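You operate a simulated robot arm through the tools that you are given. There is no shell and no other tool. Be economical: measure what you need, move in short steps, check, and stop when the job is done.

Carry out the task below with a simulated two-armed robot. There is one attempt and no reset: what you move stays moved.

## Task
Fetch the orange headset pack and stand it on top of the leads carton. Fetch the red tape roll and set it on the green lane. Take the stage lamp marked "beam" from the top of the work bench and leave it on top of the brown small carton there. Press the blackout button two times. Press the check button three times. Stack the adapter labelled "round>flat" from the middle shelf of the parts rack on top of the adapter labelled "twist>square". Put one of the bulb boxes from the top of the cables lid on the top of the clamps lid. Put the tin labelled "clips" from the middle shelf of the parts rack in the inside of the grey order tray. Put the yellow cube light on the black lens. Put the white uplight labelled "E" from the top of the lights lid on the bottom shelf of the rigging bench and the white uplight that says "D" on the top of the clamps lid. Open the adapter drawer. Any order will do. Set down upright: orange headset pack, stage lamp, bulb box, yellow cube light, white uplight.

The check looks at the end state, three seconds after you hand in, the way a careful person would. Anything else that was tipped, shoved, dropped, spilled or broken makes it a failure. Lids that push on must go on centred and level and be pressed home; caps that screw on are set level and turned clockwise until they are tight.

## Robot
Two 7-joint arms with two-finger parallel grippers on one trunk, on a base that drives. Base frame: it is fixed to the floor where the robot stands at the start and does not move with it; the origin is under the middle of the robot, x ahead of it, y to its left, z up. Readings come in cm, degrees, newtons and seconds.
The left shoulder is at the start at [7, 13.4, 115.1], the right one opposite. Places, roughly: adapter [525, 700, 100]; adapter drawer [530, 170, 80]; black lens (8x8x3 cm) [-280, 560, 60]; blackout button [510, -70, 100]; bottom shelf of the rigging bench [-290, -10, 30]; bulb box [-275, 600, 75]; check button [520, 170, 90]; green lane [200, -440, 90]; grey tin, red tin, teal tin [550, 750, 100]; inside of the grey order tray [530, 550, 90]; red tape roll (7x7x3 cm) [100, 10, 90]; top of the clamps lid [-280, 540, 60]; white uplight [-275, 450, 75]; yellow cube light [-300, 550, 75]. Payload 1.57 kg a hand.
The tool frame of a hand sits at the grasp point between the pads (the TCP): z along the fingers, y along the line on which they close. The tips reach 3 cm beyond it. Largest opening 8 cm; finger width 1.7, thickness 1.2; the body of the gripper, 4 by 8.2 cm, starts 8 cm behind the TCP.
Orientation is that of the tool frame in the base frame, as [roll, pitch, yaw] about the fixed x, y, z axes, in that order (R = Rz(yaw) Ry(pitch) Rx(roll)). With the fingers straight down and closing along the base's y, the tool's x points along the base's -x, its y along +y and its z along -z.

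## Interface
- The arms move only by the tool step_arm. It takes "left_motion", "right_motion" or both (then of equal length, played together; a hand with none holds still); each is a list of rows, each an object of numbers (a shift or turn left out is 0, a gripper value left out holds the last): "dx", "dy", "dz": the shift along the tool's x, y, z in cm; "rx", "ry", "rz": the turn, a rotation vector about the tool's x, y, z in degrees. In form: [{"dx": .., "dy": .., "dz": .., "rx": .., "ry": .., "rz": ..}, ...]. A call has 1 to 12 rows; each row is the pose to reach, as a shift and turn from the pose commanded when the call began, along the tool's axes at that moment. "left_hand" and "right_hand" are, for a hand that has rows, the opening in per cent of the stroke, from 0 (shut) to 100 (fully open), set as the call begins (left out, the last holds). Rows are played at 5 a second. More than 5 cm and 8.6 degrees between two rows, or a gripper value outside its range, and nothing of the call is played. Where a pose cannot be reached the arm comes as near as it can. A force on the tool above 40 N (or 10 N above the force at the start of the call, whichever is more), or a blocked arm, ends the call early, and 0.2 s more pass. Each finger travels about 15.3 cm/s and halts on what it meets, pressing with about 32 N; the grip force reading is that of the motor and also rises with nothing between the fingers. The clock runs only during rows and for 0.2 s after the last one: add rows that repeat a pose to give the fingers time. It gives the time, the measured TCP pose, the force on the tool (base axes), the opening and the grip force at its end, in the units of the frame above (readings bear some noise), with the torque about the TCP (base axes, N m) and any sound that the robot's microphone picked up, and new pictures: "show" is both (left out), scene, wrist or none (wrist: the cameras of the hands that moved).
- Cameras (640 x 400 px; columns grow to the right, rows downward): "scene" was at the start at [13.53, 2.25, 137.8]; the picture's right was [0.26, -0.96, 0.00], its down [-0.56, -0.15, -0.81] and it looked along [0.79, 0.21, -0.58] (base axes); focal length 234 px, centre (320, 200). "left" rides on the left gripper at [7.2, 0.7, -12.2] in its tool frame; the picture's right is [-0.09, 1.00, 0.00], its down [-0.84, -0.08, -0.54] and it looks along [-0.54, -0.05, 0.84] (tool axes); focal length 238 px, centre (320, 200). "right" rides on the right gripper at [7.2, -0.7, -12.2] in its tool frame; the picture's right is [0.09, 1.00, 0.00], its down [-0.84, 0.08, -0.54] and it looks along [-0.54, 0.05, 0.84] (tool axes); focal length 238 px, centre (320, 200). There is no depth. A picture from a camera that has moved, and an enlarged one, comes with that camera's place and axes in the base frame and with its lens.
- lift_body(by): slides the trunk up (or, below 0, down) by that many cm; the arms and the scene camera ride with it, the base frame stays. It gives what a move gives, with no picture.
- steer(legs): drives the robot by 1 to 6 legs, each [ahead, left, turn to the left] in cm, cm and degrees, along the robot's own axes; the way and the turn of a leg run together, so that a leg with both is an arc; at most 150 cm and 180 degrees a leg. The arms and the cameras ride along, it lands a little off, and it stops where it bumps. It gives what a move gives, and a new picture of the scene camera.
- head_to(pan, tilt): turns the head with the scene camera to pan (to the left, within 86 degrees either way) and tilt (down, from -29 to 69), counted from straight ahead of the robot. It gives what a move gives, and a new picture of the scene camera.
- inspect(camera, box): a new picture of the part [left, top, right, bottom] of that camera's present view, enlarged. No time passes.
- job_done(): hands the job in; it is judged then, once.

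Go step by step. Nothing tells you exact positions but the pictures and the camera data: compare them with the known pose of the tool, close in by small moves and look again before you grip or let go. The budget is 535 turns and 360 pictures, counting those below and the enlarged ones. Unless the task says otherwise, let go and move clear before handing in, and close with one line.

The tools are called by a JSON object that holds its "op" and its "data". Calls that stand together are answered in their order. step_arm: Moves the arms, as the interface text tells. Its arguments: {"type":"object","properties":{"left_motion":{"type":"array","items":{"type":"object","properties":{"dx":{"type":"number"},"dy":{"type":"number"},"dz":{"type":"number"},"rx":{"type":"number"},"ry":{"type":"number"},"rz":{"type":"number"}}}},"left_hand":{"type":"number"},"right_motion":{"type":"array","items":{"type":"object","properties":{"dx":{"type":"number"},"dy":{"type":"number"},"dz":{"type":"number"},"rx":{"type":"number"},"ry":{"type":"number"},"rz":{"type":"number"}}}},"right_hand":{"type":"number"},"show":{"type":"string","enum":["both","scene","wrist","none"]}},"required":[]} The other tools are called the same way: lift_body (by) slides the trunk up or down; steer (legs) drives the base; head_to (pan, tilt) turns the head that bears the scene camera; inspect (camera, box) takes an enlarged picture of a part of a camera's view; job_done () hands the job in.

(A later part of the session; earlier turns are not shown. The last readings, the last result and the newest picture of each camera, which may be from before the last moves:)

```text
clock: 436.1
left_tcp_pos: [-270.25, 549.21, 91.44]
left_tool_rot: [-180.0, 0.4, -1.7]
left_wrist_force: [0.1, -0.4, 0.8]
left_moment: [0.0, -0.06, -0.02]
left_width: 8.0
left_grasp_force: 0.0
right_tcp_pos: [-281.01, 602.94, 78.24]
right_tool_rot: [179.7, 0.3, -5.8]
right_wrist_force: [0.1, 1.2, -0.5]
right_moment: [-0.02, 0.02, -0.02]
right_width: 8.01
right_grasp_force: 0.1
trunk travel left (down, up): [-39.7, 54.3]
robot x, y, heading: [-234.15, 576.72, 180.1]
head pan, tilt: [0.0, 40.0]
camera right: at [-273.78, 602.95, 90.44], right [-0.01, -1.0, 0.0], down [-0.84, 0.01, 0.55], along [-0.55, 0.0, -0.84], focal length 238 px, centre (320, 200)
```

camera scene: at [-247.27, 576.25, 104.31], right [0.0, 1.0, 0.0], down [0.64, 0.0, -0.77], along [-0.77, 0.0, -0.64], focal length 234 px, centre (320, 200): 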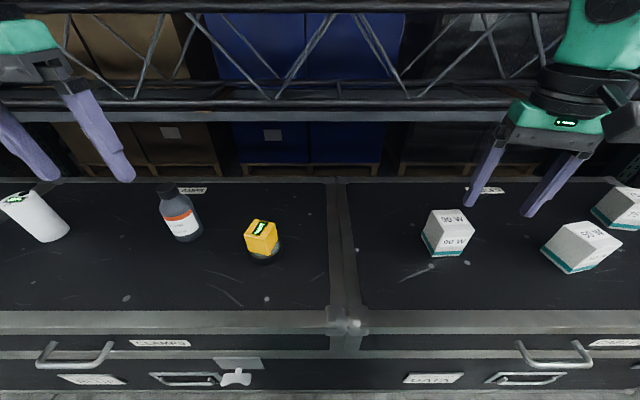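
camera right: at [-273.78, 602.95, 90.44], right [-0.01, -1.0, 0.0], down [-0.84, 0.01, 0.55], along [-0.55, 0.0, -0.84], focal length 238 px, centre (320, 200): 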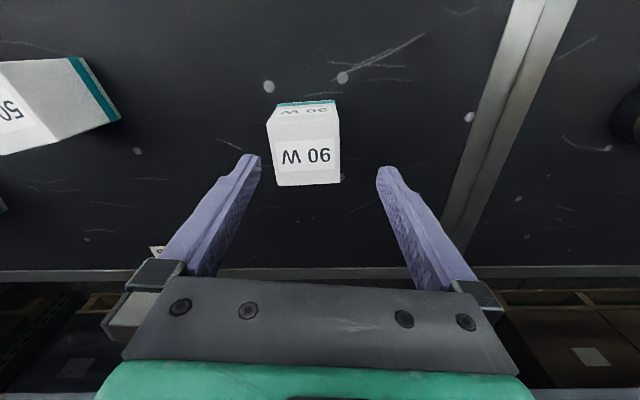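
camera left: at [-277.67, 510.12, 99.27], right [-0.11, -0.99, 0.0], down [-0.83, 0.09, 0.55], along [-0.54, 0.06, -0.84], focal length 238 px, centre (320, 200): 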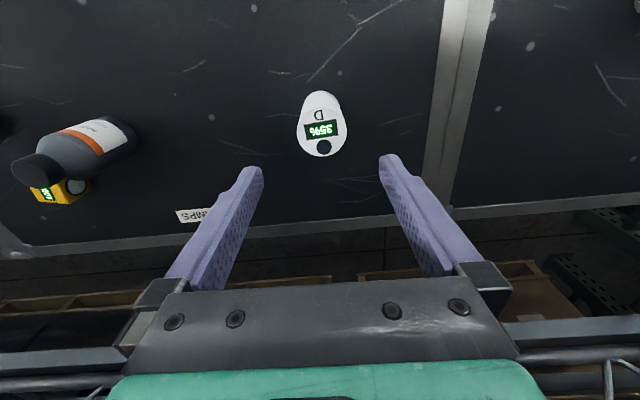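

{"op": "step_arm", "data": {"right_motion": [{"dx": -0.6, "dy": -1, "dz": 3}, {"dx": -0.6, "dy": -1, "dz": 7}, {"dx": -0.6, "dy": -1, "dz": 10.5}], "show": "wrist"}}

{"op": "step_arm", "data": {"right_motion": [{}, {}, {}, {}], "right_hand": 0, "show": "none"}}

{"op": "step_arm", "data": {"right_motion": [{"dz": -4}, {"dz": -8}, {"dz": -12}, {"dz": -16}, {"dz": -20}, {"dz": -23}], "show": "wrist"}}

```text
clock: 436.9
left_tcp_pos: [-270.13, 549.1, 91.43]
left_tool_rot: [179.9, 0.3, -1.6]
left_wrist_force: [0.1, -0.1, 0.7]
left_moment: [0.01, -0.02, 0.0]
left_width: 8.01
left_grasp_force: 0.1
right_tcp_pos: [-281.54, 603.73, 68.01]
right_tool_rot: [179.9, 0.3, -5.8]
right_wrist_force: [-0.2, 0.7, -0.6]
right_moment: [-0.02, 0.0, 0.0]
right_width: 8.03
right_grasp_force: 0.0
trunk travel left (down, up): [-39.7, 54.3]
robot x, y, heading: [-233.94, 576.23, 180.1]
head pan, tilt: [0.0, 40.0]
camera right: at [-274.15, 603.8, 80.2], right [-0.01, -1.0, 0.0], down [-0.84, 0.01, 0.55], along [-0.55, 0.0, -0.84], focal length 238 px, centre (320, 200)
```

right: 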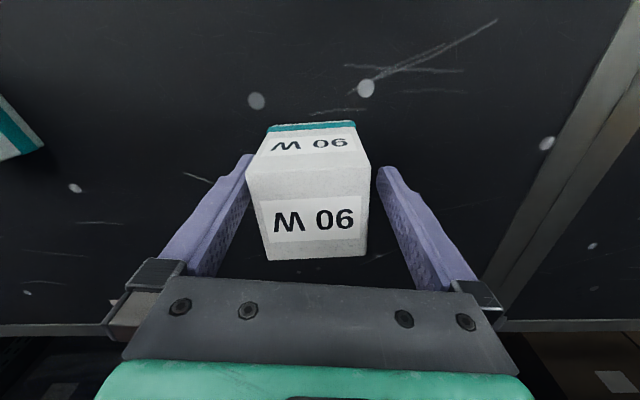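

```text
clock: 437.9
left_tcp_pos: [-270.18, 549.07, 91.45]
left_tool_rot: [179.9, 0.3, -1.6]
left_wrist_force: [0.6, -0.2, 0.2]
left_moment: [0.0, -0.02, 0.01]
left_width: 7.98
left_grasp_force: 0.1
right_tcp_pos: [-281.45, 603.78, 68.08]
right_tool_rot: [179.7, 0.4, -5.8]
right_wrist_force: [0.0, 0.0, -0.1]
right_moment: [0.02, -0.03, 0.03]
right_width: 6.54
right_grasp_force: 32.0
trunk travel left (down, up): [-39.7, 54.3]
robot x, y, heading: [-233.44, 576.3, 179.9]
head pan, tilt: [0.0, 40.0]
```

```text
clock: 439.3
left_tcp_pos: [-270.17, 549.05, 91.36]
left_tool_rot: [180.0, 0.3, -1.7]
left_wrist_force: [0.4, -0.7, -0.5]
left_moment: [-0.04, -0.03, -0.01]
left_width: 7.99
left_grasp_force: 0.0
right_tcp_pos: [-281.25, 603.62, 90.78]
right_tool_rot: [179.6, 0.4, -5.6]
right_wrist_force: [0.5, 1.1, -1.0]
right_moment: [0.0, -0.03, 0.02]
right_width: 6.56
right_grasp_force: 31.7
trunk travel left (down, up): [-39.7, 54.3]
robot x, y, heading: [-233.71, 576.28, 179.7]
head pan, tilt: [0.0, 40.0]
camera right: at [-274.08, 603.62, 102.93], right [-0.01, -1.0, 0.0], down [-0.84, 0.01, 0.55], along [-0.55, 0.0, -0.84], focal length 238 px, centre (320, 200)
```

right: 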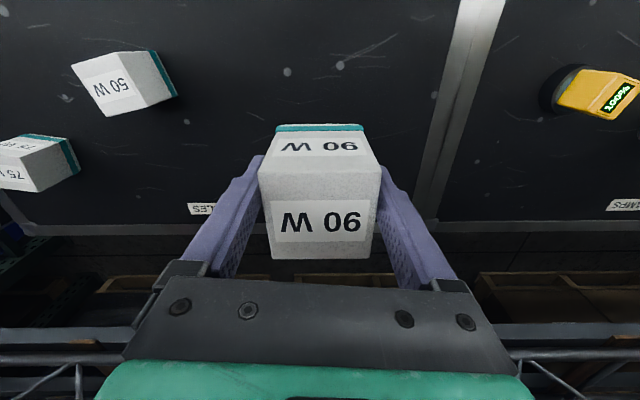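

Box held. Shift left to place it on the clamps lid between D and the bottle (≈(-282,527)).

{"op": "steer", "data": {"legs": [[0, 77, 0]]}}

{"op": "inspect", "data": {"camera": "right", "box": [0, 0, 640, 400]}}

```text
clock: 443.5
left_tcp_pos: [-270.91, 470.66, 91.33]
left_tool_rot: [180.0, 0.3, -2.2]
left_wrist_force: [0.5, 0.5, -1.2]
left_moment: [-0.01, -0.01, -0.02]
left_width: 8.02
left_grasp_force: 0.1
right_tcp_pos: [-281.51, 525.35, 90.68]
right_tool_rot: [179.8, 0.2, -6.3]
right_wrist_force: [0.0, 0.1, -0.3]
right_moment: [0.04, -0.01, -0.01]
right_width: 6.51
right_grasp_force: 32.5
trunk travel left (down, up): [-39.7, 54.3]
robot x, y, heading: [-234.43, 497.2, 179.1]
head pan, tilt: [0.0, 40.0]
camera scene: at [-247.68, 497.55, 104.31], right [0.01, 1.0, 0.0], down [0.64, -0.01, -0.77], along [-0.77, 0.01, -0.64], focal length 234 px, centre (320, 200)
```

scene: 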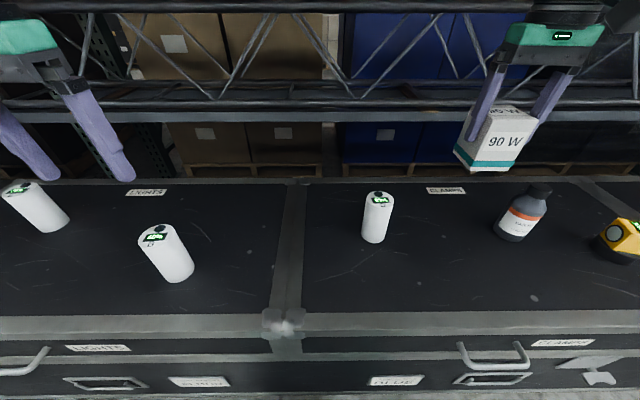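

```text
1.00 times, centred on (320, 200) of right
camera zoom: at [-274.27, 525.28, 102.83], right [-0.02, -1.0, 0.0], down [-0.84, 0.02, 0.55], along [-0.55, 0.01, -0.84], focal length 238 px, centre (320, 200)
```

zoom: 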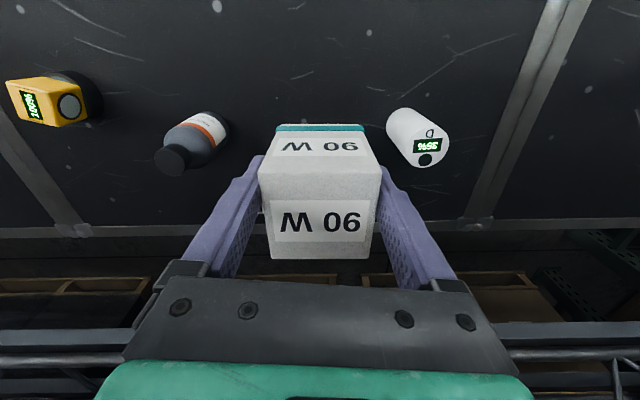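

{"op": "step_arm", "data": {"right_motion": [{"dy": -1, "dz": 4}, {"dy": -1, "dz": 8}, {"dy": -1, "dz": 12}, {"dy": -1, "dz": 16}, {"dy": -1, "dz": 19.5}, {"dy": -1, "dz": 21}, {"dy": -1, "dz": 21.8}, {"dy": -1, "dz": 22.2}, {"dy": -1, "dz": 22.6}, {"dy": -1, "dz": 23}, {"dy": -1, "dz": 23.4}], "show": "none"}}

```text
clock: 445.9
left_tcp_pos: [-270.56, 470.52, 91.56]
left_tool_rot: [180.0, 0.5, -2.2]
left_wrist_force: [0.5, -0.5, 0.8]
left_moment: [-0.02, 0.03, 0.0]
left_width: 8.02
left_grasp_force: 0.1
right_tcp_pos: [-281.34, 526.16, 67.62]
right_tool_rot: [179.7, 0.9, -6.4]
right_wrist_force: [-1.3, 4.2, 30.4]
right_moment: [0.36, -0.02, 0.52]
right_width: 6.46
right_grasp_force: 31.7
trunk travel left (down, up): [-39.7, 54.3]
robot x, y, heading: [-234.44, 497.42, 179.6]
head pan, tilt: [0.0, 40.0]
```

{"op": "step_arm", "data": {"right_motion": [{"dz": -0.4}, {"dz": -0.5}], "show": "none"}}

{"op": "step_arm", "data": {"right_motion": [{}, {}, {}, {"dz": -3}, {"dz": -7}, {"dz": -11}, {"dz": -15}, {"dz": -19}, {"dz": -23}], "right_hand": 100, "show": "both"}}

```text
clock: 446.5
left_tcp_pos: [-270.61, 470.66, 91.37]
left_tool_rot: [-179.9, 0.5, -2.1]
left_wrist_force: [0.4, 0.0, -0.2]
left_moment: [0.01, 0.02, -0.03]
left_width: 8.01
left_grasp_force: 0.1
right_tcp_pos: [-281.42, 526.09, 67.72]
right_tool_rot: [179.8, 0.3, -6.3]
right_wrist_force: [1.5, -0.4, 9.7]
right_moment: [-0.07, 0.38, 0.04]
right_width: 6.4
right_grasp_force: 31.9
trunk travel left (down, up): [-39.7, 54.3]
robot x, y, heading: [-234.1, 497.53, 179.5]
head pan, tilt: [0.0, 40.0]
```

```text
clock: 448.5
left_tcp_pos: [-270.87, 470.58, 91.42]
left_tool_rot: [180.0, 0.4, -2.0]
left_wrist_force: [-0.4, -0.2, -0.3]
left_moment: [-0.02, 0.01, 0.03]
left_width: 8.0
left_grasp_force: 0.2
right_tcp_pos: [-281.31, 526.27, 90.54]
right_tool_rot: [179.7, 0.6, -6.2]
right_wrist_force: [-1.1, 0.4, 0.3]
right_moment: [0.02, 0.0, -0.03]
right_width: 7.99
right_grasp_force: 0.0
trunk travel left (down, up): [-39.7, 54.3]
robot x, y, heading: [-234.23, 497.69, 179.6]
head pan, tilt: [0.0, 40.0]
camera scene: at [-247.61, 497.48, 104.32], right [0.01, 1.0, 0.0], down [0.64, -0.01, -0.77], along [-0.77, 0.01, -0.64], focal length 234 px, centre (320, 200)
camera right: at [-273.99, 526.15, 102.68], right [-0.02, -1.0, 0.0], down [-0.83, 0.02, 0.55], along [-0.55, 0.01, -0.83], focal length 238 px, centre (320, 200)
```

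scene: 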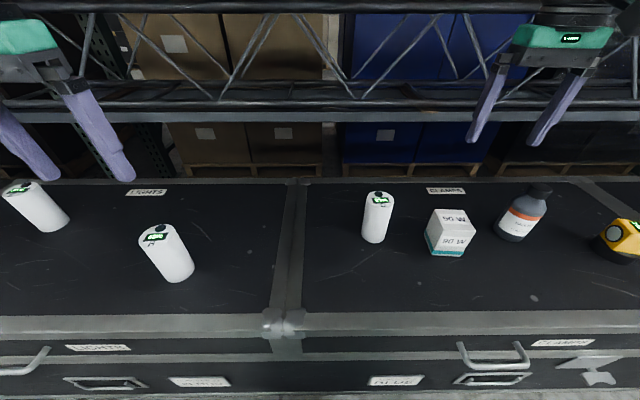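
right: 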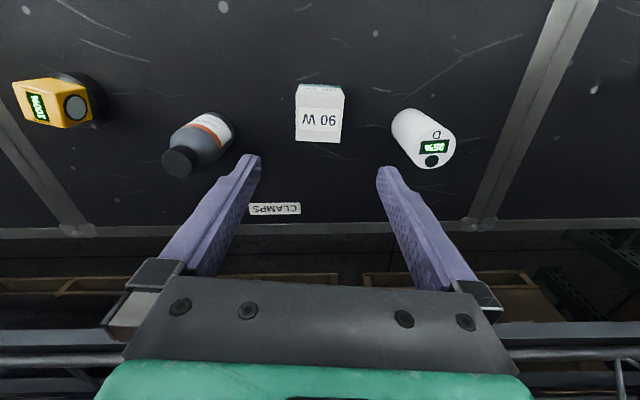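

Bulb box placed. Now E with the left hand.

{"op": "steer", "data": {"legs": [[6, 38, 0.4]]}}

{"op": "step_arm", "data": {"left_motion": [{"dx": -4, "dz": 2}, {"dx": -8, "dz": 5}, {"dx": -11, "dz": 9}], "left_hand": 100, "show": "both"}}

```text
clock: 451.0
left_tcp_pos: [-276.78, 432.16, 91.32]
left_tool_rot: [-180.0, 0.3, -1.6]
left_wrist_force: [-0.3, 0.1, 0.9]
left_moment: [0.04, 0.02, -0.02]
left_width: 7.99
left_grasp_force: 0.1
right_tcp_pos: [-287.86, 487.58, 90.52]
right_tool_rot: [179.9, 0.4, -5.9]
right_wrist_force: [0.4, 0.5, 0.5]
right_moment: [-0.01, 0.0, 0.01]
right_width: 7.98
right_grasp_force: 0.0
trunk travel left (down, up): [-39.7, 54.3]
robot x, y, heading: [-240.23, 459.27, 179.7]
head pan, tilt: [0.0, 40.0]
camera scene: at [-253.8, 459.19, 104.31], right [0.0, 1.0, 0.0], down [0.64, 0.0, -0.77], along [-0.77, 0.0, -0.64], focal length 234 px, centre (320, 200)
```

scene: 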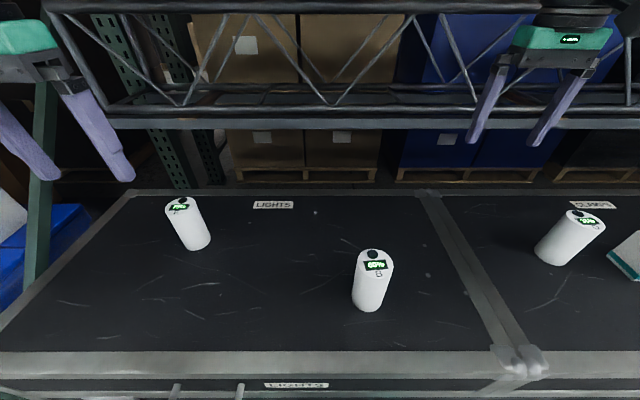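

```text
clock: 451.8
left_tcp_pos: [-287.64, 432.57, 82.64]
left_tool_rot: [180.0, 0.3, -1.5]
left_wrist_force: [0.0, 0.1, 0.4]
left_moment: [-0.01, 0.01, 0.0]
left_width: 7.98
left_grasp_force: 0.0
right_tcp_pos: [-287.87, 487.45, 90.23]
right_tool_rot: [179.7, 0.4, -5.7]
right_wrist_force: [-0.9, -1.0, 0.0]
right_moment: [-0.02, -0.02, 0.01]
right_width: 7.99
right_grasp_force: 0.0
trunk travel left (down, up): [-39.7, 54.3]
robot x, y, heading: [-240.35, 459.2, 180.3]
head pan, tilt: [0.0, 40.0]
camera scene: at [-253.91, 459.2, 104.3], right [0.0, 1.0, 0.0], down [0.64, 0.0, -0.77], along [-0.77, 0.0, -0.64], focal length 234 px, centre (320, 200)
camera left: at [-280.28, 431.53, 94.67], right [-0.12, -0.99, 0.0], down [-0.83, 0.1, 0.55], along [-0.54, 0.06, -0.84], focal length 238 px, centre (320, 200)
```

scene: 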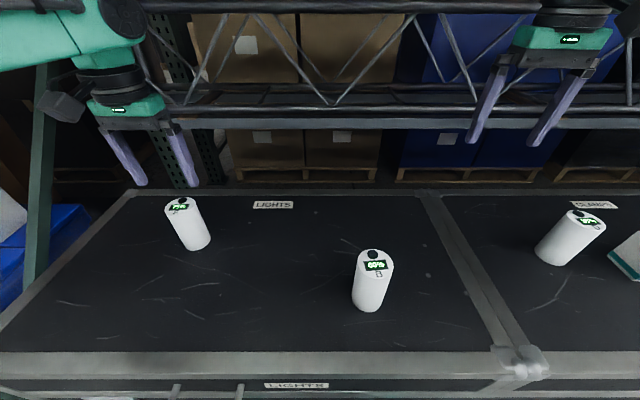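
left: 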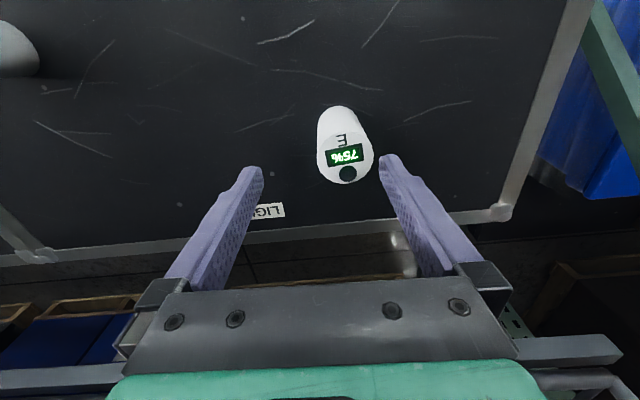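

{"op": "step_arm", "data": {"left_motion": [{"dx": -1.4, "dy": 2.1, "dz": 2}, {"dx": -1.4, "dy": 2.1, "dz": 6}, {"dx": -1.4, "dy": 2.1, "dz": 10}, {"dx": -1.4, "dy": 2.1, "dz": 13}], "show": "wrist"}}

{"op": "step_arm", "data": {"left_motion": [{}, {}, {}, {}], "left_hand": 0, "show": "none"}}

{"op": "step_arm", "data": {"left_motion": [{"dz": -4}, {"dz": -8}, {"dz": -12}, {"dz": -16}, {"dz": -20}, {"dz": -23}], "show": "wrist"}}

```text
clock: 452.8
left_tcp_pos: [-289.11, 430.37, 69.43]
left_tool_rot: [180.0, 0.3, -1.6]
left_wrist_force: [0.5, -0.9, 0.2]
left_moment: [0.04, 0.02, 0.0]
left_width: 8.0
left_grasp_force: 0.1
right_tcp_pos: [-287.8, 487.67, 90.28]
right_tool_rot: [179.6, 0.5, -5.9]
right_wrist_force: [0.2, 0.3, -0.1]
right_moment: [0.01, -0.06, -0.03]
right_width: 8.0
right_grasp_force: 0.0
trunk travel left (down, up): [-39.7, 54.3]
robot x, y, heading: [-240.75, 459.16, 180.1]
head pan, tilt: [0.0, 40.0]
camera left: at [-281.87, 429.49, 81.54], right [-0.12, -0.99, 0.0], down [-0.83, 0.1, 0.55], along [-0.54, 0.06, -0.84], focal length 238 px, centre (320, 200)
```

left: 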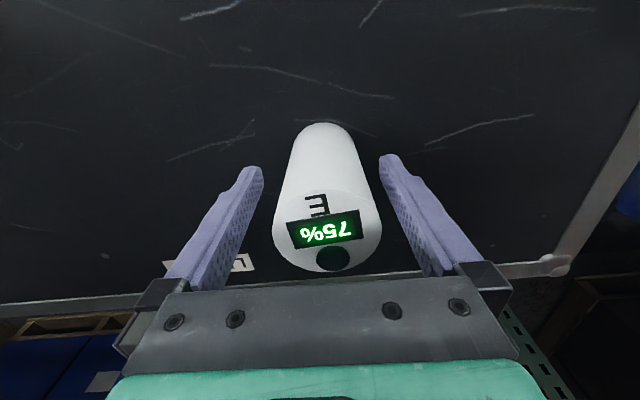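

```text
clock: 453.8
left_tcp_pos: [-289.14, 430.5, 69.49]
left_tool_rot: [180.0, 0.2, -1.6]
left_wrist_force: [0.4, 1.3, -0.2]
left_moment: [0.18, 0.05, -0.06]
left_width: 5.68
left_grasp_force: 32.4
right_tcp_pos: [-287.75, 487.75, 90.43]
right_tool_rot: [179.7, 0.4, -5.9]
right_wrist_force: [-0.7, -0.4, 0.4]
right_moment: [0.01, -0.02, 0.0]
right_width: 8.01
right_grasp_force: 0.0
trunk travel left (down, up): [-39.7, 54.3]
robot x, y, heading: [-240.27, 459.14, 179.9]
head pan, tilt: [0.0, 40.0]
```

```text
clock: 455.2
left_tcp_pos: [-288.61, 430.06, 91.63]
left_tool_rot: [179.9, 0.5, -1.5]
left_wrist_force: [0.3, 0.8, -4.3]
left_moment: [0.03, -0.1, -0.01]
left_width: 5.69
left_grasp_force: 31.9
left hand out of reach, approached as far as the arm can: row 6
right_tcp_pos: [-287.67, 487.58, 90.41]
right_tool_rot: [179.8, 0.4, -5.9]
right_wrist_force: [0.3, 0.0, 0.5]
right_moment: [-0.02, 0.03, 0.01]
right_width: 8.02
right_grasp_force: 0.0
trunk travel left (down, up): [-39.7, 54.3]
robot x, y, heading: [-240.33, 459.25, 180.2]
head pan, tilt: [0.0, 40.0]
camera left: at [-281.26, 429.1, 103.71], right [-0.12, -0.99, 0.0], down [-0.83, 0.1, 0.55], along [-0.54, 0.06, -0.84], focal length 238 px, centre (320, 200)
```

left: 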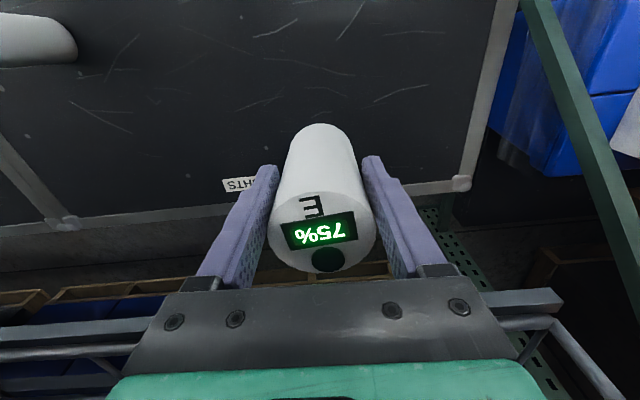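

E held. Back out and look toward the rigging bench.

{"op": "steer", "data": {"legs": [[-75, 0, 0]]}}

{"op": "head_to", "data": {"pan": 75, "tilt": 15}}

```text
clock: 459.2
left_tcp_pos: [-213.2, 430.03, 91.68]
left_tool_rot: [180.0, 0.5, -0.9]
left_wrist_force: [-0.5, 0.2, -5.5]
left_moment: [0.0, -0.05, -0.01]
left_width: 5.7
left_grasp_force: 31.9
right_tcp_pos: [-212.88, 487.46, 90.45]
right_tool_rot: [179.7, 0.4, -5.3]
right_wrist_force: [0.1, 0.0, 0.2]
right_moment: [0.03, 0.0, -0.02]
right_width: 8.0
right_grasp_force: 0.1
trunk travel left (down, up): [-39.7, 54.3]
robot x, y, heading: [-164.89, 459.33, -179.1]
head pan, tilt: [0.0, 40.0]
camera scene: at [-178.7, 459.44, 104.3], right [-0.01, 1.0, 0.0], down [0.64, 0.01, -0.77], along [-0.77, -0.01, -0.64], focal length 234 px, centre (320, 200)
```

scene: 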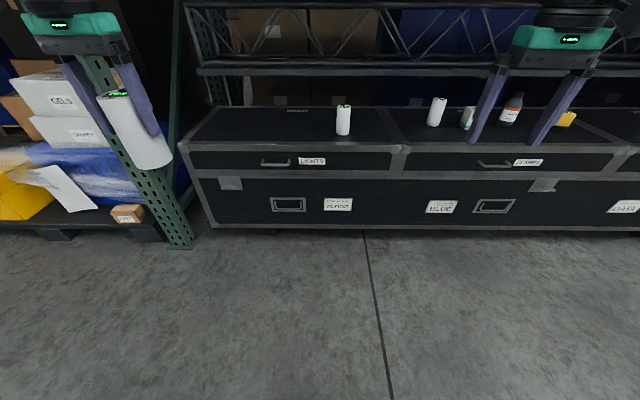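

```text
clock: 460.7
left_tcp_pos: [-213.07, 430.04, 91.62]
left_tool_rot: [180.0, 0.4, -0.9]
left_wrist_force: [0.2, -0.3, -5.7]
left_moment: [0.03, -0.05, -0.01]
left_width: 5.7
left_grasp_force: 32.4
right_tcp_pos: [-213.01, 487.53, 90.36]
right_tool_rot: [179.8, 0.3, -5.2]
right_wrist_force: [0.8, -0.5, 0.2]
right_moment: [0.01, 0.03, 0.01]
right_width: 7.98
right_grasp_force: 0.0
trunk travel left (down, up): [-39.7, 54.3]
robot x, y, heading: [-165.64, 459.63, -179.2]
head pan, tilt: [75.0, 15.0]
camera scene: at [-172.56, 450.48, 108.25], right [-0.97, 0.25, 0.0], down [0.07, 0.25, -0.97], along [-0.24, -0.94, -0.26], focal length 234 px, centre (320, 200)
```

scene: 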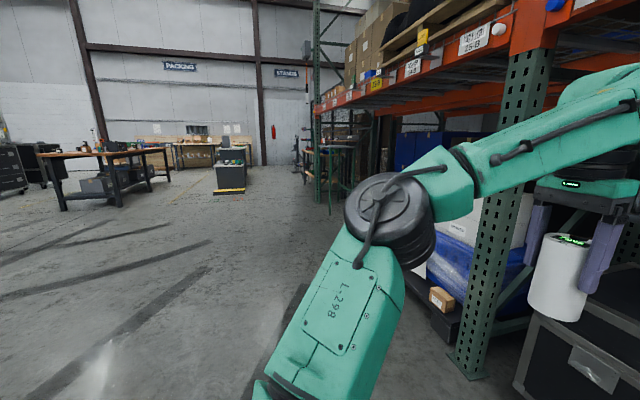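

{"op": "steer", "data": {"legs": [[0, 145, -0.4], [0, 145, -0.4]]}}

{"op": "head_to", "data": {"pan": 40, "tilt": 15}}

```text
clock: 474.6
left_tcp_pos: [-214.29, 143.08, 91.65]
left_tool_rot: [180.0, 0.4, -2.6]
left_wrist_force: [-0.7, 0.3, -5.2]
left_moment: [0.01, -0.05, 0.02]
left_width: 5.67
left_grasp_force: 32.3
right_tcp_pos: [-212.28, 200.51, 90.35]
right_tool_rot: [179.9, 0.4, -6.9]
right_wrist_force: [-0.3, 0.7, -0.4]
right_moment: [-0.03, 0.01, -0.06]
right_width: 7.98
right_grasp_force: 0.1
trunk travel left (down, up): [-39.7, 54.3]
robot x, y, heading: [-165.23, 171.72, 179.0]
head pan, tilt: [75.0, 15.0]
camera scene: at [-172.99, 162.37, 108.25], right [-0.96, 0.28, 0.0], down [0.07, 0.25, -0.97], along [-0.27, -0.93, -0.26], focal length 234 px, centre (320, 200)
```

scene: 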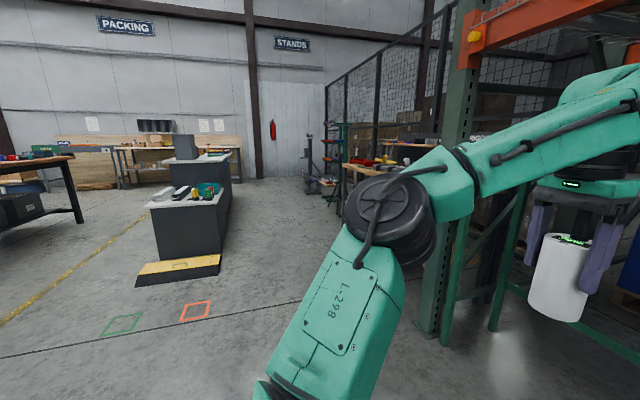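

```text
clock: 475.7
left_tcp_pos: [-214.28, 143.12, 91.53]
left_tool_rot: [-180.0, 0.4, -2.6]
left_wrist_force: [-0.2, -0.4, -5.2]
left_moment: [0.01, -0.08, 0.03]
left_width: 5.66
left_grasp_force: 31.7
right_tcp_pos: [-212.29, 200.5, 90.35]
right_tool_rot: [179.8, 0.4, -6.9]
right_wrist_force: [-0.6, 0.9, 0.3]
right_moment: [0.0, 0.02, 0.01]
right_width: 8.01
right_grasp_force: 0.0
trunk travel left (down, up): [-39.7, 54.3]
robot x, y, heading: [-164.86, 171.36, 179.1]
head pan, tilt: [40.0, 15.0]
camera scene: at [-177.66, 165.49, 108.25], right [-0.63, 0.78, 0.0], down [0.2, 0.16, -0.97], along [-0.75, -0.61, -0.26], focal length 234 px, centre (320, 200)
```

scene: 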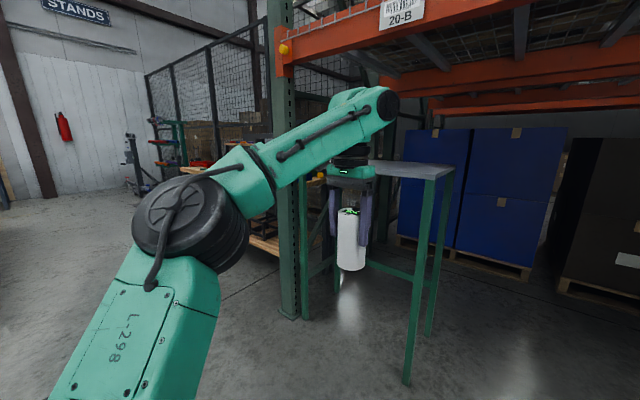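

{"op": "steer", "data": {"legs": [[0, 140, 0]]}}

{"op": "head_to", "data": {"pan": 10, "tilt": 25}}

```text
clock: 482.8
left_tcp_pos: [-214.51, -0.84, 91.45]
left_tool_rot: [179.9, 0.4, -1.2]
left_wrist_force: [-0.1, 0.0, -4.8]
left_moment: [-0.01, -0.06, 0.02]
left_width: 5.68
left_grasp_force: 32.2
right_tcp_pos: [-214.02, 56.67, 90.43]
right_tool_rot: [179.8, 0.3, -5.6]
right_wrist_force: [0.4, 0.1, -1.2]
right_moment: [0.01, 0.01, 0.0]
right_width: 7.99
right_grasp_force: 0.1
trunk travel left (down, up): [-39.7, 54.3]
robot x, y, heading: [-166.13, 28.75, -179.6]
head pan, tilt: [40.0, 15.0]
camera scene: at [-178.5, 22.47, 108.25], right [-0.65, 0.76, 0.0], down [0.2, 0.17, -0.97], along [-0.74, -0.62, -0.26], focal length 234 px, centre (320, 200)
```

scene: 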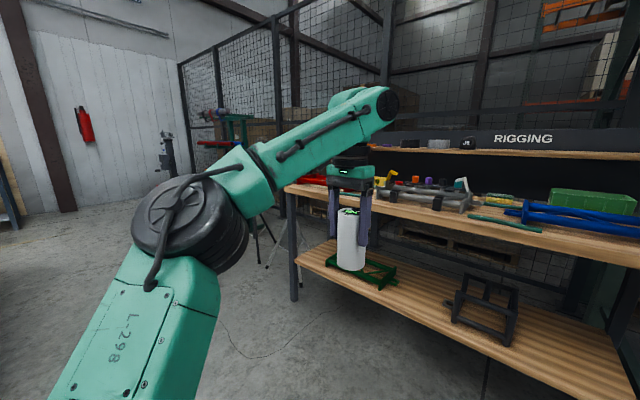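

```text
clock: 483.7
left_tcp_pos: [-214.44, -0.79, 91.77]
left_tool_rot: [180.0, 0.4, -1.2]
left_wrist_force: [0.2, -1.0, -5.3]
left_moment: [0.0, -0.05, 0.01]
left_width: 5.67
left_grasp_force: 31.9
right_tcp_pos: [-213.97, 56.81, 90.32]
right_tool_rot: [179.8, 0.4, -5.4]
right_wrist_force: [-0.3, -0.3, 0.4]
right_moment: [0.0, -0.03, 0.0]
right_width: 8.0
right_grasp_force: 0.1
trunk travel left (down, up): [-39.7, 54.3]
robot x, y, heading: [-165.95, 28.62, -179.9]
head pan, tilt: [10.0, 25.0]
camera scene: at [-180.44, 26.87, 106.63], right [-0.18, 0.98, 0.0], down [0.42, 0.08, -0.91], along [-0.89, -0.16, -0.42], focal length 234 px, centre (320, 200)
```

scene: 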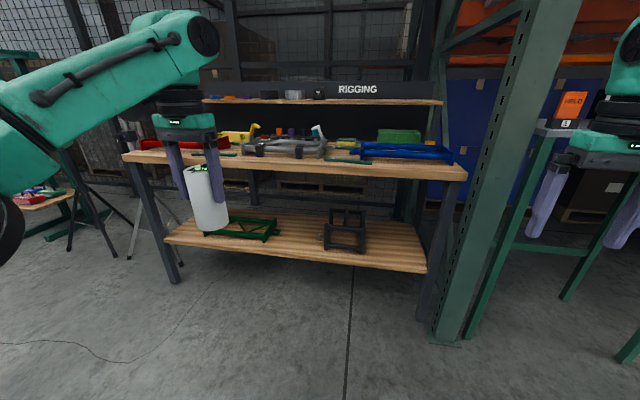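

The rigging bench's bottom shelf has a free area around (-282,-8). Retract the right hand, bring the left hand in line with its shoulder, then lower the trunk.

{"op": "step_arm", "data": {"left_motion": [{"dy": -4}, {"dy": -8}, {"dy": -12}, {"dy": -15}, {"dy": -15}, {"dy": -15}], "right_motion": [{"dx": 4}, {"dx": 8}, {"dx": 12}, {"dx": 16}, {"dx": 20}, {"dx": 23}], "show": "none"}}

{"op": "lift_body", "data": {"by": -26}}

{"op": "steer", "data": {"legs": [[10, 22, 0]]}}

```text
clock: 485.1
left_tcp_pos: [-211.95, 12.37, 89.55]
left_tool_rot: [180.0, 0.5, -1.2]
left_wrist_force: [-0.2, 0.8, -5.7]
left_moment: [0.04, -0.08, 0.01]
left_width: 5.67
left_grasp_force: 32.1
left hand out of reach, approached as far as the arm can: row 2, 3, 4, 5, 6
right_tcp_pos: [-193.82, 50.33, 87.88]
right_tool_rot: [179.8, 0.4, -5.5]
right_wrist_force: [0.5, 0.4, -0.1]
right_moment: [0.01, -0.01, 0.03]
right_width: 7.99
right_grasp_force: 0.1
right hand out of reach, approached as far as the arm can: row 4, 5, 6
trunk travel left (down, up): [-39.7, 54.3]
robot x, y, heading: [-166.33, 28.56, -179.8]
head pan, tilt: [10.0, 25.0]
```

```text
clock: 487.8
left_tcp_pos: [-212.01, 12.38, 63.43]
left_tool_rot: [-180.0, 0.5, -1.2]
left_wrist_force: [0.4, 0.3, -5.4]
left_moment: [-0.05, -0.07, -0.04]
left_width: 5.67
left_grasp_force: 31.8
right_tcp_pos: [-193.94, 50.45, 61.87]
right_tool_rot: [179.7, 0.4, -5.5]
right_wrist_force: [-0.3, -0.4, 0.0]
right_moment: [0.01, 0.0, 0.02]
right_width: 8.02
right_grasp_force: 0.1
trunk travel left (down, up): [-13.7, 80.3]
robot x, y, heading: [-166.43, 28.25, -179.3]
head pan, tilt: [10.0, 25.0]
```

```text
clock: 489.6
left_tcp_pos: [-221.76, -9.79, 63.56]
left_tool_rot: [-179.9, 0.4, -1.1]
left_wrist_force: [-0.2, -0.5, -4.5]
left_moment: [0.01, -0.07, 0.0]
left_width: 5.68
left_grasp_force: 31.8
right_tcp_pos: [-203.76, 28.34, 61.77]
right_tool_rot: [179.9, 0.4, -5.5]
right_wrist_force: [0.9, -0.3, -0.5]
right_moment: [-0.01, 0.01, 0.03]
right_width: 8.01
right_grasp_force: 0.1
trunk travel left (down, up): [-13.7, 80.3]
robot x, y, heading: [-175.82, 6.64, -179.5]
head pan, tilt: [10.0, 25.0]
camera scene: at [-190.18, 4.8, 80.63], right [-0.18, 0.98, 0.0], down [0.42, 0.08, -0.91], along [-0.89, -0.16, -0.42], focal length 234 px, centre (320, 200)
```

scene: 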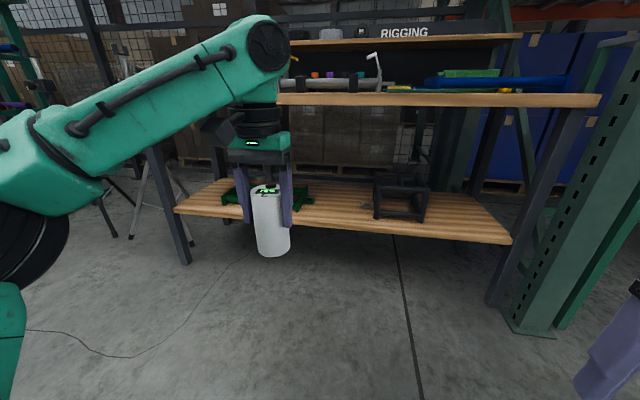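

{"op": "inspect", "data": {"camera": "left", "box": [0, 0, 640, 400]}}

{"op": "inspect", "data": {"camera": "scene", "box": [160, 140, 520, 270]}}

```text
1.00 times, centred on (320, 200) of left
camera zoom: at [-214.41, -10.58, 75.49], right [-0.11, -0.99, 0.0], down [-0.83, 0.09, 0.55], along [-0.55, 0.06, -0.84], focal length 238 px, centre (320, 200)
```

zoom: 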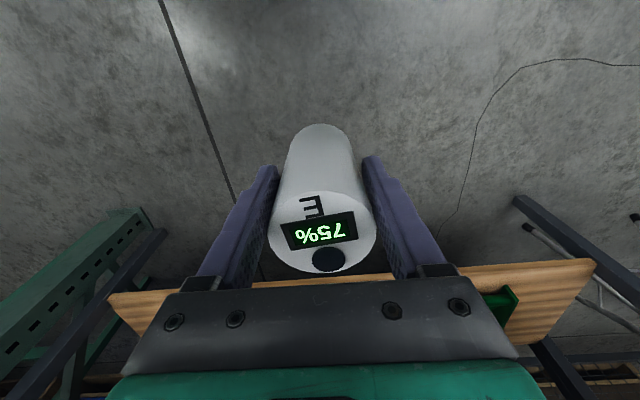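

```text
1.78 times, centred on (340, 205) of scene
camera zoom: at [-190.18, 4.8, 80.63], right [-0.18, 0.98, 0.0], down [0.42, 0.08, -0.91], along [-0.89, -0.16, -0.42], focal length 416 px, centre (284, 191)
```

zoom: 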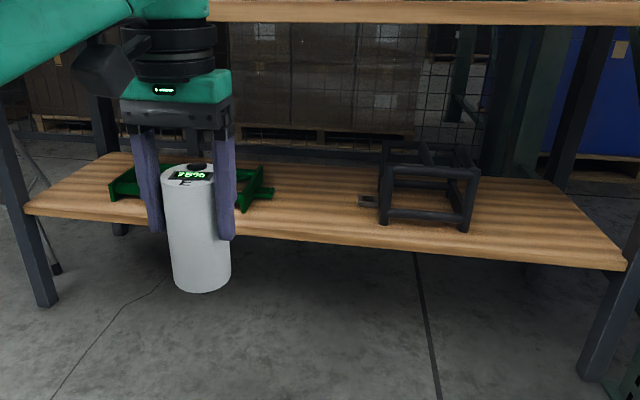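

Shelf top is z≈34, front edge x≈-267; free y range ≈-14…8. Lower the left hand to skim height and align y≈-3.

{"op": "step_arm", "data": {"left_motion": [{"dz": 4}, {"dz": 8}, {"dz": 12}, {"dz": 16}, {"dz": 19.5}], "show": "none"}}

{"op": "steer", "data": {"legs": [[28, -7, 0]]}}

{"op": "head_to", "data": {"pan": 20, "tilt": 30}}

```text
clock: 490.8
left_tcp_pos: [-221.72, -9.56, 44.02]
left_tool_rot: [-180.0, 0.5, -1.1]
left_wrist_force: [0.8, -0.1, -5.7]
left_moment: [-0.03, -0.09, -0.01]
left_width: 5.67
left_grasp_force: 31.9
right_tcp_pos: [-203.8, 28.29, 61.84]
right_tool_rot: [179.7, 0.5, -5.5]
right_wrist_force: [-0.1, 0.6, 0.1]
right_moment: [-0.02, 0.01, -0.02]
right_width: 7.99
right_grasp_force: 0.0
trunk travel left (down, up): [-13.7, 80.3]
robot x, y, heading: [-176.11, 6.58, -179.7]
head pan, tilt: [10.0, 25.0]
```

```text
clock: 492.7
left_tcp_pos: [-248.78, -2.24, 44.07]
left_tool_rot: [-180.0, 0.5, -1.4]
left_wrist_force: [0.0, 0.3, -5.5]
left_moment: [0.03, -0.06, 0.0]
left_width: 5.65
left_grasp_force: 32.2
right_tcp_pos: [-230.41, 35.49, 61.86]
right_tool_rot: [179.7, 0.4, -5.7]
right_wrist_force: [0.1, 0.3, -0.1]
right_moment: [0.0, 0.02, 0.0]
right_width: 8.0
right_grasp_force: 0.1
trunk travel left (down, up): [-13.7, 80.3]
robot x, y, heading: [-202.97, 13.34, -179.8]
head pan, tilt: [10.0, 25.0]
camera scene: at [-216.98, 11.92, 80.63], right [-0.18, 0.98, 0.0], down [0.42, 0.07, -0.91], along [-0.89, -0.16, -0.42], focal length 234 px, centre (320, 200)
```

scene: 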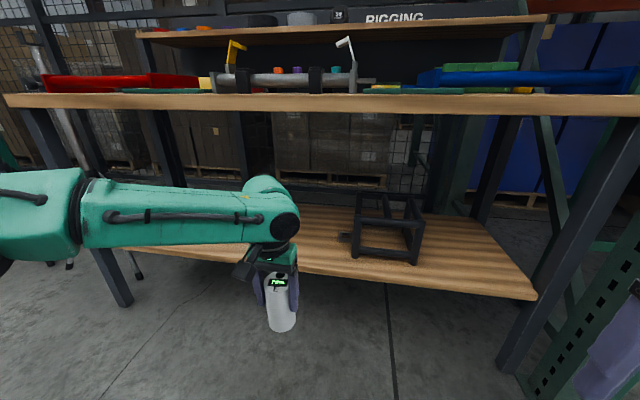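

```text
clock: 493.4
left_tcp_pos: [-248.81, -2.26, 44.08]
left_tool_rot: [-180.0, 0.5, -1.4]
left_wrist_force: [0.7, -0.6, -5.8]
left_moment: [0.01, -0.07, 0.0]
left_width: 5.68
left_grasp_force: 32.1
right_tcp_pos: [-230.34, 35.37, 61.79]
right_tool_rot: [179.9, 0.5, -5.7]
right_wrist_force: [0.3, -0.2, 0.6]
right_moment: [0.0, -0.01, 0.04]
right_width: 8.01
right_grasp_force: 0.1
trunk travel left (down, up): [-13.7, 80.3]
robot x, y, heading: [-202.77, 13.76, -179.8]
head pan, tilt: [20.0, 30.0]
camera scene: at [-216.39, 10.43, 79.84], right [-0.34, 0.94, 0.0], down [0.47, 0.17, -0.87], along [-0.81, -0.3, -0.5], focal length 234 px, centre (320, 200)
```

scene: 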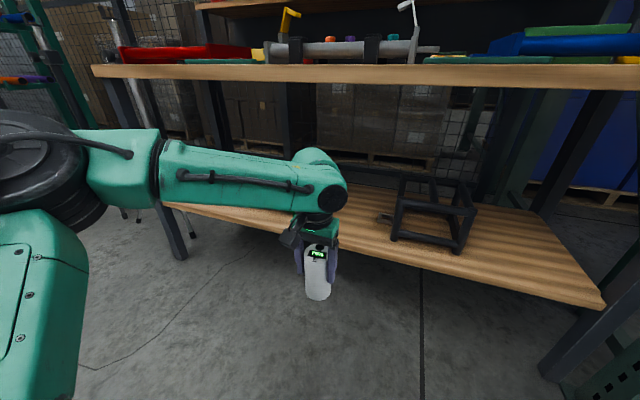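

{"op": "step_arm", "data": {"left_motion": [{"dz": -1}, {"dz": -1}], "show": "none"}}

{"op": "steer", "data": {"legs": [[18, 1, 0]]}}

{"op": "inspect", "data": {"camera": "left", "box": [0, 0, 640, 400]}}

```text
clock: 494.0
left_tcp_pos: [-248.68, -2.21, 45.05]
left_tool_rot: [180.0, 0.6, -1.4]
left_wrist_force: [-0.3, 0.6, -6.3]
left_moment: [0.0, -0.07, 0.0]
left_width: 5.67
left_grasp_force: 32.2
right_tcp_pos: [-230.37, 35.52, 61.84]
right_tool_rot: [179.8, 0.4, -5.7]
right_wrist_force: [-0.7, 0.2, -0.5]
right_moment: [0.01, 0.02, 0.02]
right_width: 7.99
right_grasp_force: 0.1
trunk travel left (down, up): [-13.7, 80.3]
robot x, y, heading: [-202.82, 13.77, -179.8]
head pan, tilt: [20.0, 30.0]
```

```text
clock: 495.5
left_tcp_pos: [-266.83, -3.45, 45.07]
left_tool_rot: [180.0, 0.5, -1.1]
left_wrist_force: [1.5, -0.2, -4.7]
left_moment: [0.07, -0.08, 0.01]
left_width: 5.66
left_grasp_force: 32.2
right_tcp_pos: [-248.71, 34.24, 61.85]
right_tool_rot: [179.7, 0.4, -5.3]
right_wrist_force: [-0.4, 0.2, 0.7]
right_moment: [0.02, 0.01, 0.03]
right_width: 8.02
right_grasp_force: 0.1
trunk travel left (down, up): [-13.7, 80.3]
robot x, y, heading: [-221.18, 12.72, -179.9]
head pan, tilt: [20.0, 30.0]
camera scene: at [-234.62, 9.28, 79.83], right [-0.35, 0.94, 0.0], down [0.47, 0.17, -0.87], along [-0.81, -0.3, -0.5], focal length 234 px, centre (320, 200)
```

scene: 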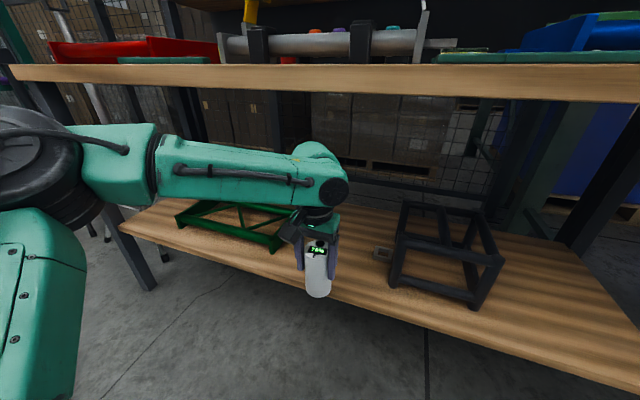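

```text
1.00 times, centred on (320, 200) of left
camera zoom: at [-259.5, -4.45, 57.09], right [-0.11, -0.99, 0.0], down [-0.83, 0.09, 0.55], along [-0.55, 0.06, -0.84], focal length 238 px, centre (320, 200)
```

zoom: 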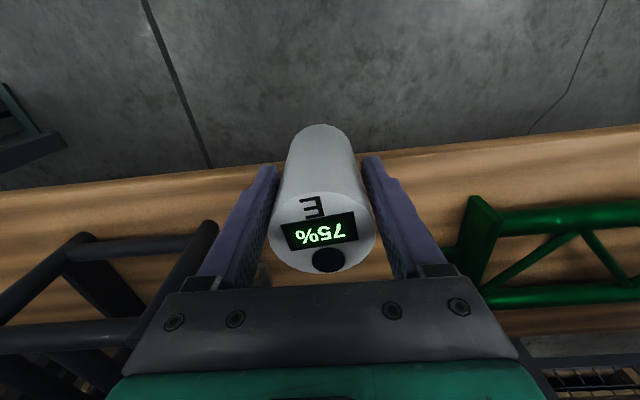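

E is over the shelf's front edge with clear space on both sides. Advance 10 cm more and lower.

{"op": "steer", "data": {"legs": [[10, 0, 0]]}}

{"op": "inspect", "data": {"camera": "left", "box": [0, 0, 640, 400]}}

```text
clock: 496.7
left_tcp_pos: [-277.04, -3.9, 45.03]
left_tool_rot: [180.0, 0.5, -0.8]
left_wrist_force: [0.5, 0.7, -5.0]
left_moment: [0.02, -0.07, 0.01]
left_width: 5.62
left_grasp_force: 32.0
right_tcp_pos: [-259.14, 34.01, 61.89]
right_tool_rot: [179.8, 0.4, -5.1]
right_wrist_force: [-0.2, 0.5, 0.5]
right_moment: [0.03, -0.01, 0.05]
right_width: 8.0
right_grasp_force: 0.0
trunk travel left (down, up): [-13.7, 80.3]
robot x, y, heading: [-231.52, 12.46, -179.2]
head pan, tilt: [20.0, 30.0]
camera scene: at [-244.94, 9.11, 79.83], right [-0.35, 0.94, 0.0], down [0.47, 0.18, -0.87], along [-0.81, -0.31, -0.5], focal length 234 px, centre (320, 200)
```

scene: 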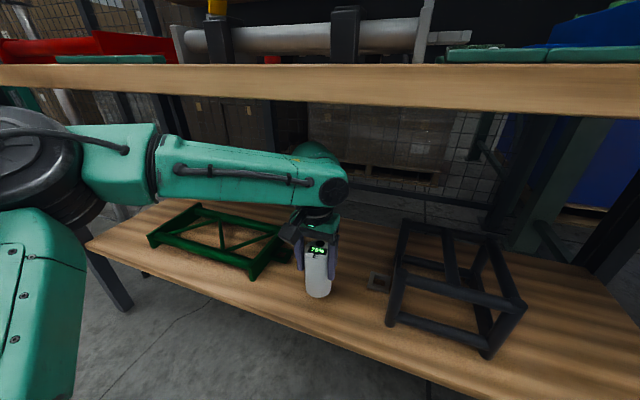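

```text
1.00 times, centred on (320, 200) of left
camera zoom: at [-269.74, -4.76, 57.09], right [-0.11, -0.99, 0.0], down [-0.83, 0.09, 0.55], along [-0.55, 0.06, -0.84], focal length 238 px, centre (320, 200)
```

zoom: 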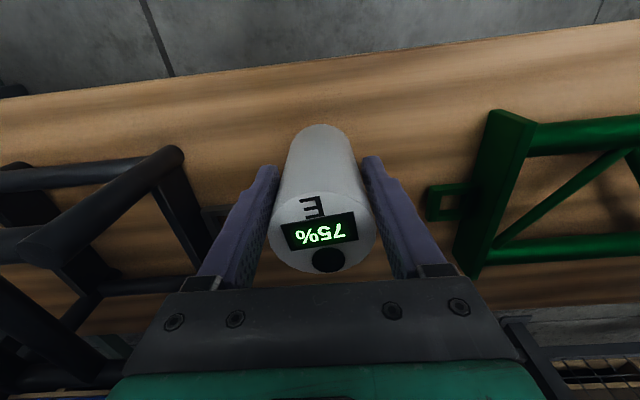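

{"op": "step_arm", "data": {"left_motion": [{"dz": 0.8}, {"dz": 1.4}, {"dz": 1.8}, {"dz": 2.2}, {"dz": 2.6}, {"dz": 3.0}, {"dz": 3.4}, {"dz": 3.8}], "show": "none"}}

```text
clock: 498.5
left_tcp_pos: [-277.01, -3.85, 41.29]
left_tool_rot: [179.9, 0.5, -0.7]
left_wrist_force: [-0.1, 0.5, -5.1]
left_moment: [0.03, -0.04, 0.01]
left_width: 5.68
left_grasp_force: 32.1
right_tcp_pos: [-259.11, 33.92, 61.78]
right_tool_rot: [179.7, 0.4, -5.1]
right_wrist_force: [0.3, 1.0, 0.2]
right_moment: [0.03, 0.0, 0.0]
right_width: 7.98
right_grasp_force: 0.0
trunk travel left (down, up): [-13.7, 80.3]
robot x, y, heading: [-231.21, 12.56, -179.2]
head pan, tilt: [20.0, 30.0]
```

Not in contact yet; continue slowly.

{"op": "step_arm", "data": {"left_motion": [{"dz": 0.4}, {"dz": 0.8}, {"dz": 1.2}, {"dz": 1.6}, {"dz": 2.0}, {"dz": 2.4}, {"dz": 2.8}, {"dz": 3.2}, {"dz": 3.6}, {"dz": 4.0}], "show": "wrist"}}

```text
clock: 500.7
left_tcp_pos: [-277.11, -3.8, 37.25]
left_tool_rot: [180.0, 0.5, -0.8]
left_wrist_force: [0.2, -0.5, -0.1]
left_moment: [0.01, 0.01, -0.03]
left_width: 0.0
left_grasp_force: 21.5
right_tcp_pos: [-259.07, 33.89, 61.89]
right_tool_rot: [179.8, 0.4, -5.1]
right_wrist_force: [0.9, 0.4, 0.1]
right_moment: [0.02, 0.05, -0.02]
right_width: 8.0
right_grasp_force: 0.1
trunk travel left (down, up): [-13.7, 80.3]
robot x, y, heading: [-231.78, 12.5, -179.4]
head pan, tilt: [20.0, 30.0]
camera left: at [-269.83, -4.75, 49.29], right [-0.11, -0.99, 0.0], down [-0.83, 0.09, 0.55], along [-0.55, 0.06, -0.84], focal length 238 px, centre (320, 200)
```

left: 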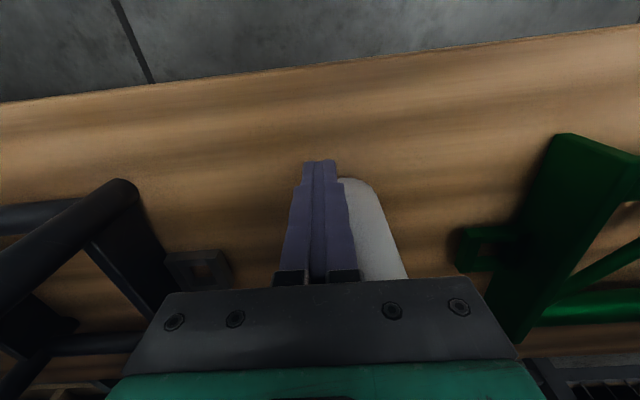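

The uplight slipped out of the grip when it met the shelf. I'll look before moving.

{"op": "inspect", "data": {"camera": "scene", "box": [220, 160, 420, 320]}}

```text
2.50 times, centred on (320, 240) of scene
camera zoom: at [-244.88, 9.12, 79.85], right [-0.35, 0.94, 0.0], down [0.47, 0.18, -0.87], along [-0.81, -0.31, -0.5], focal length 585 px, centre (320, 100)
```

zoom: 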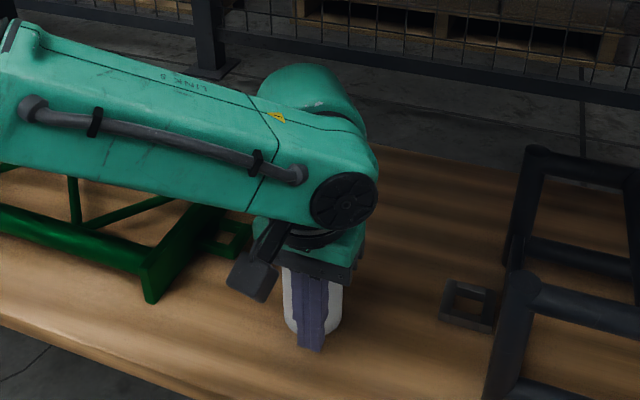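

E looks upright just behind the closed fingers. Raise straight up gently and look.

{"op": "step_arm", "data": {"left_motion": [{"dz": -0.5}, {"dz": -1}, {"dz": -1.5}, {"dz": -2}, {"dz": -2.5}, {"dz": -3}], "show": "both"}}

```text
clock: 502.1
left_tcp_pos: [-276.97, -3.71, 40.43]
left_tool_rot: [-180.0, 0.5, -0.8]
left_wrist_force: [-0.2, -0.3, 0.9]
left_moment: [-0.01, -0.03, 0.02]
left_width: 0.0
left_grasp_force: 20.8
right_tcp_pos: [-259.09, 34.02, 61.83]
right_tool_rot: [179.8, 0.4, -5.0]
right_wrist_force: [0.0, 0.3, 0.3]
right_moment: [-0.02, -0.02, -0.01]
right_width: 8.04
right_grasp_force: 0.1
trunk travel left (down, up): [-13.7, 80.3]
robot x, y, heading: [-231.17, 12.39, -179.2]
head pan, tilt: [20.0, 30.0]
camera scene: at [-244.87, 9.13, 79.85], right [-0.35, 0.94, 0.0], down [0.47, 0.18, -0.87], along [-0.81, -0.31, -0.5], focal length 234 px, centre (320, 200)
camera left: at [-269.76, -4.67, 52.4], right [-0.11, -0.99, 0.0], down [-0.83, 0.09, 0.55], along [-0.55, 0.06, -0.84], focal length 238 px, centre (320, 200)
```

scene: 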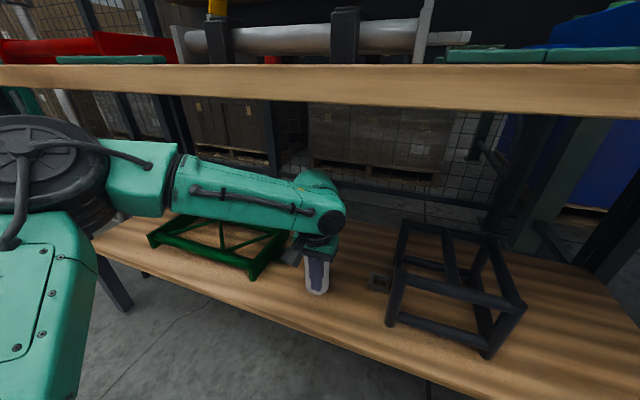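
left: 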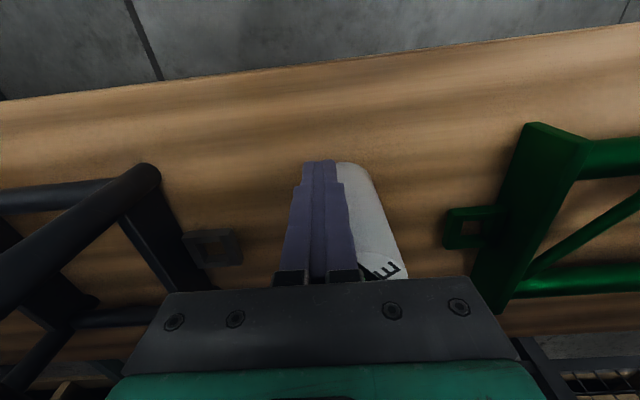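

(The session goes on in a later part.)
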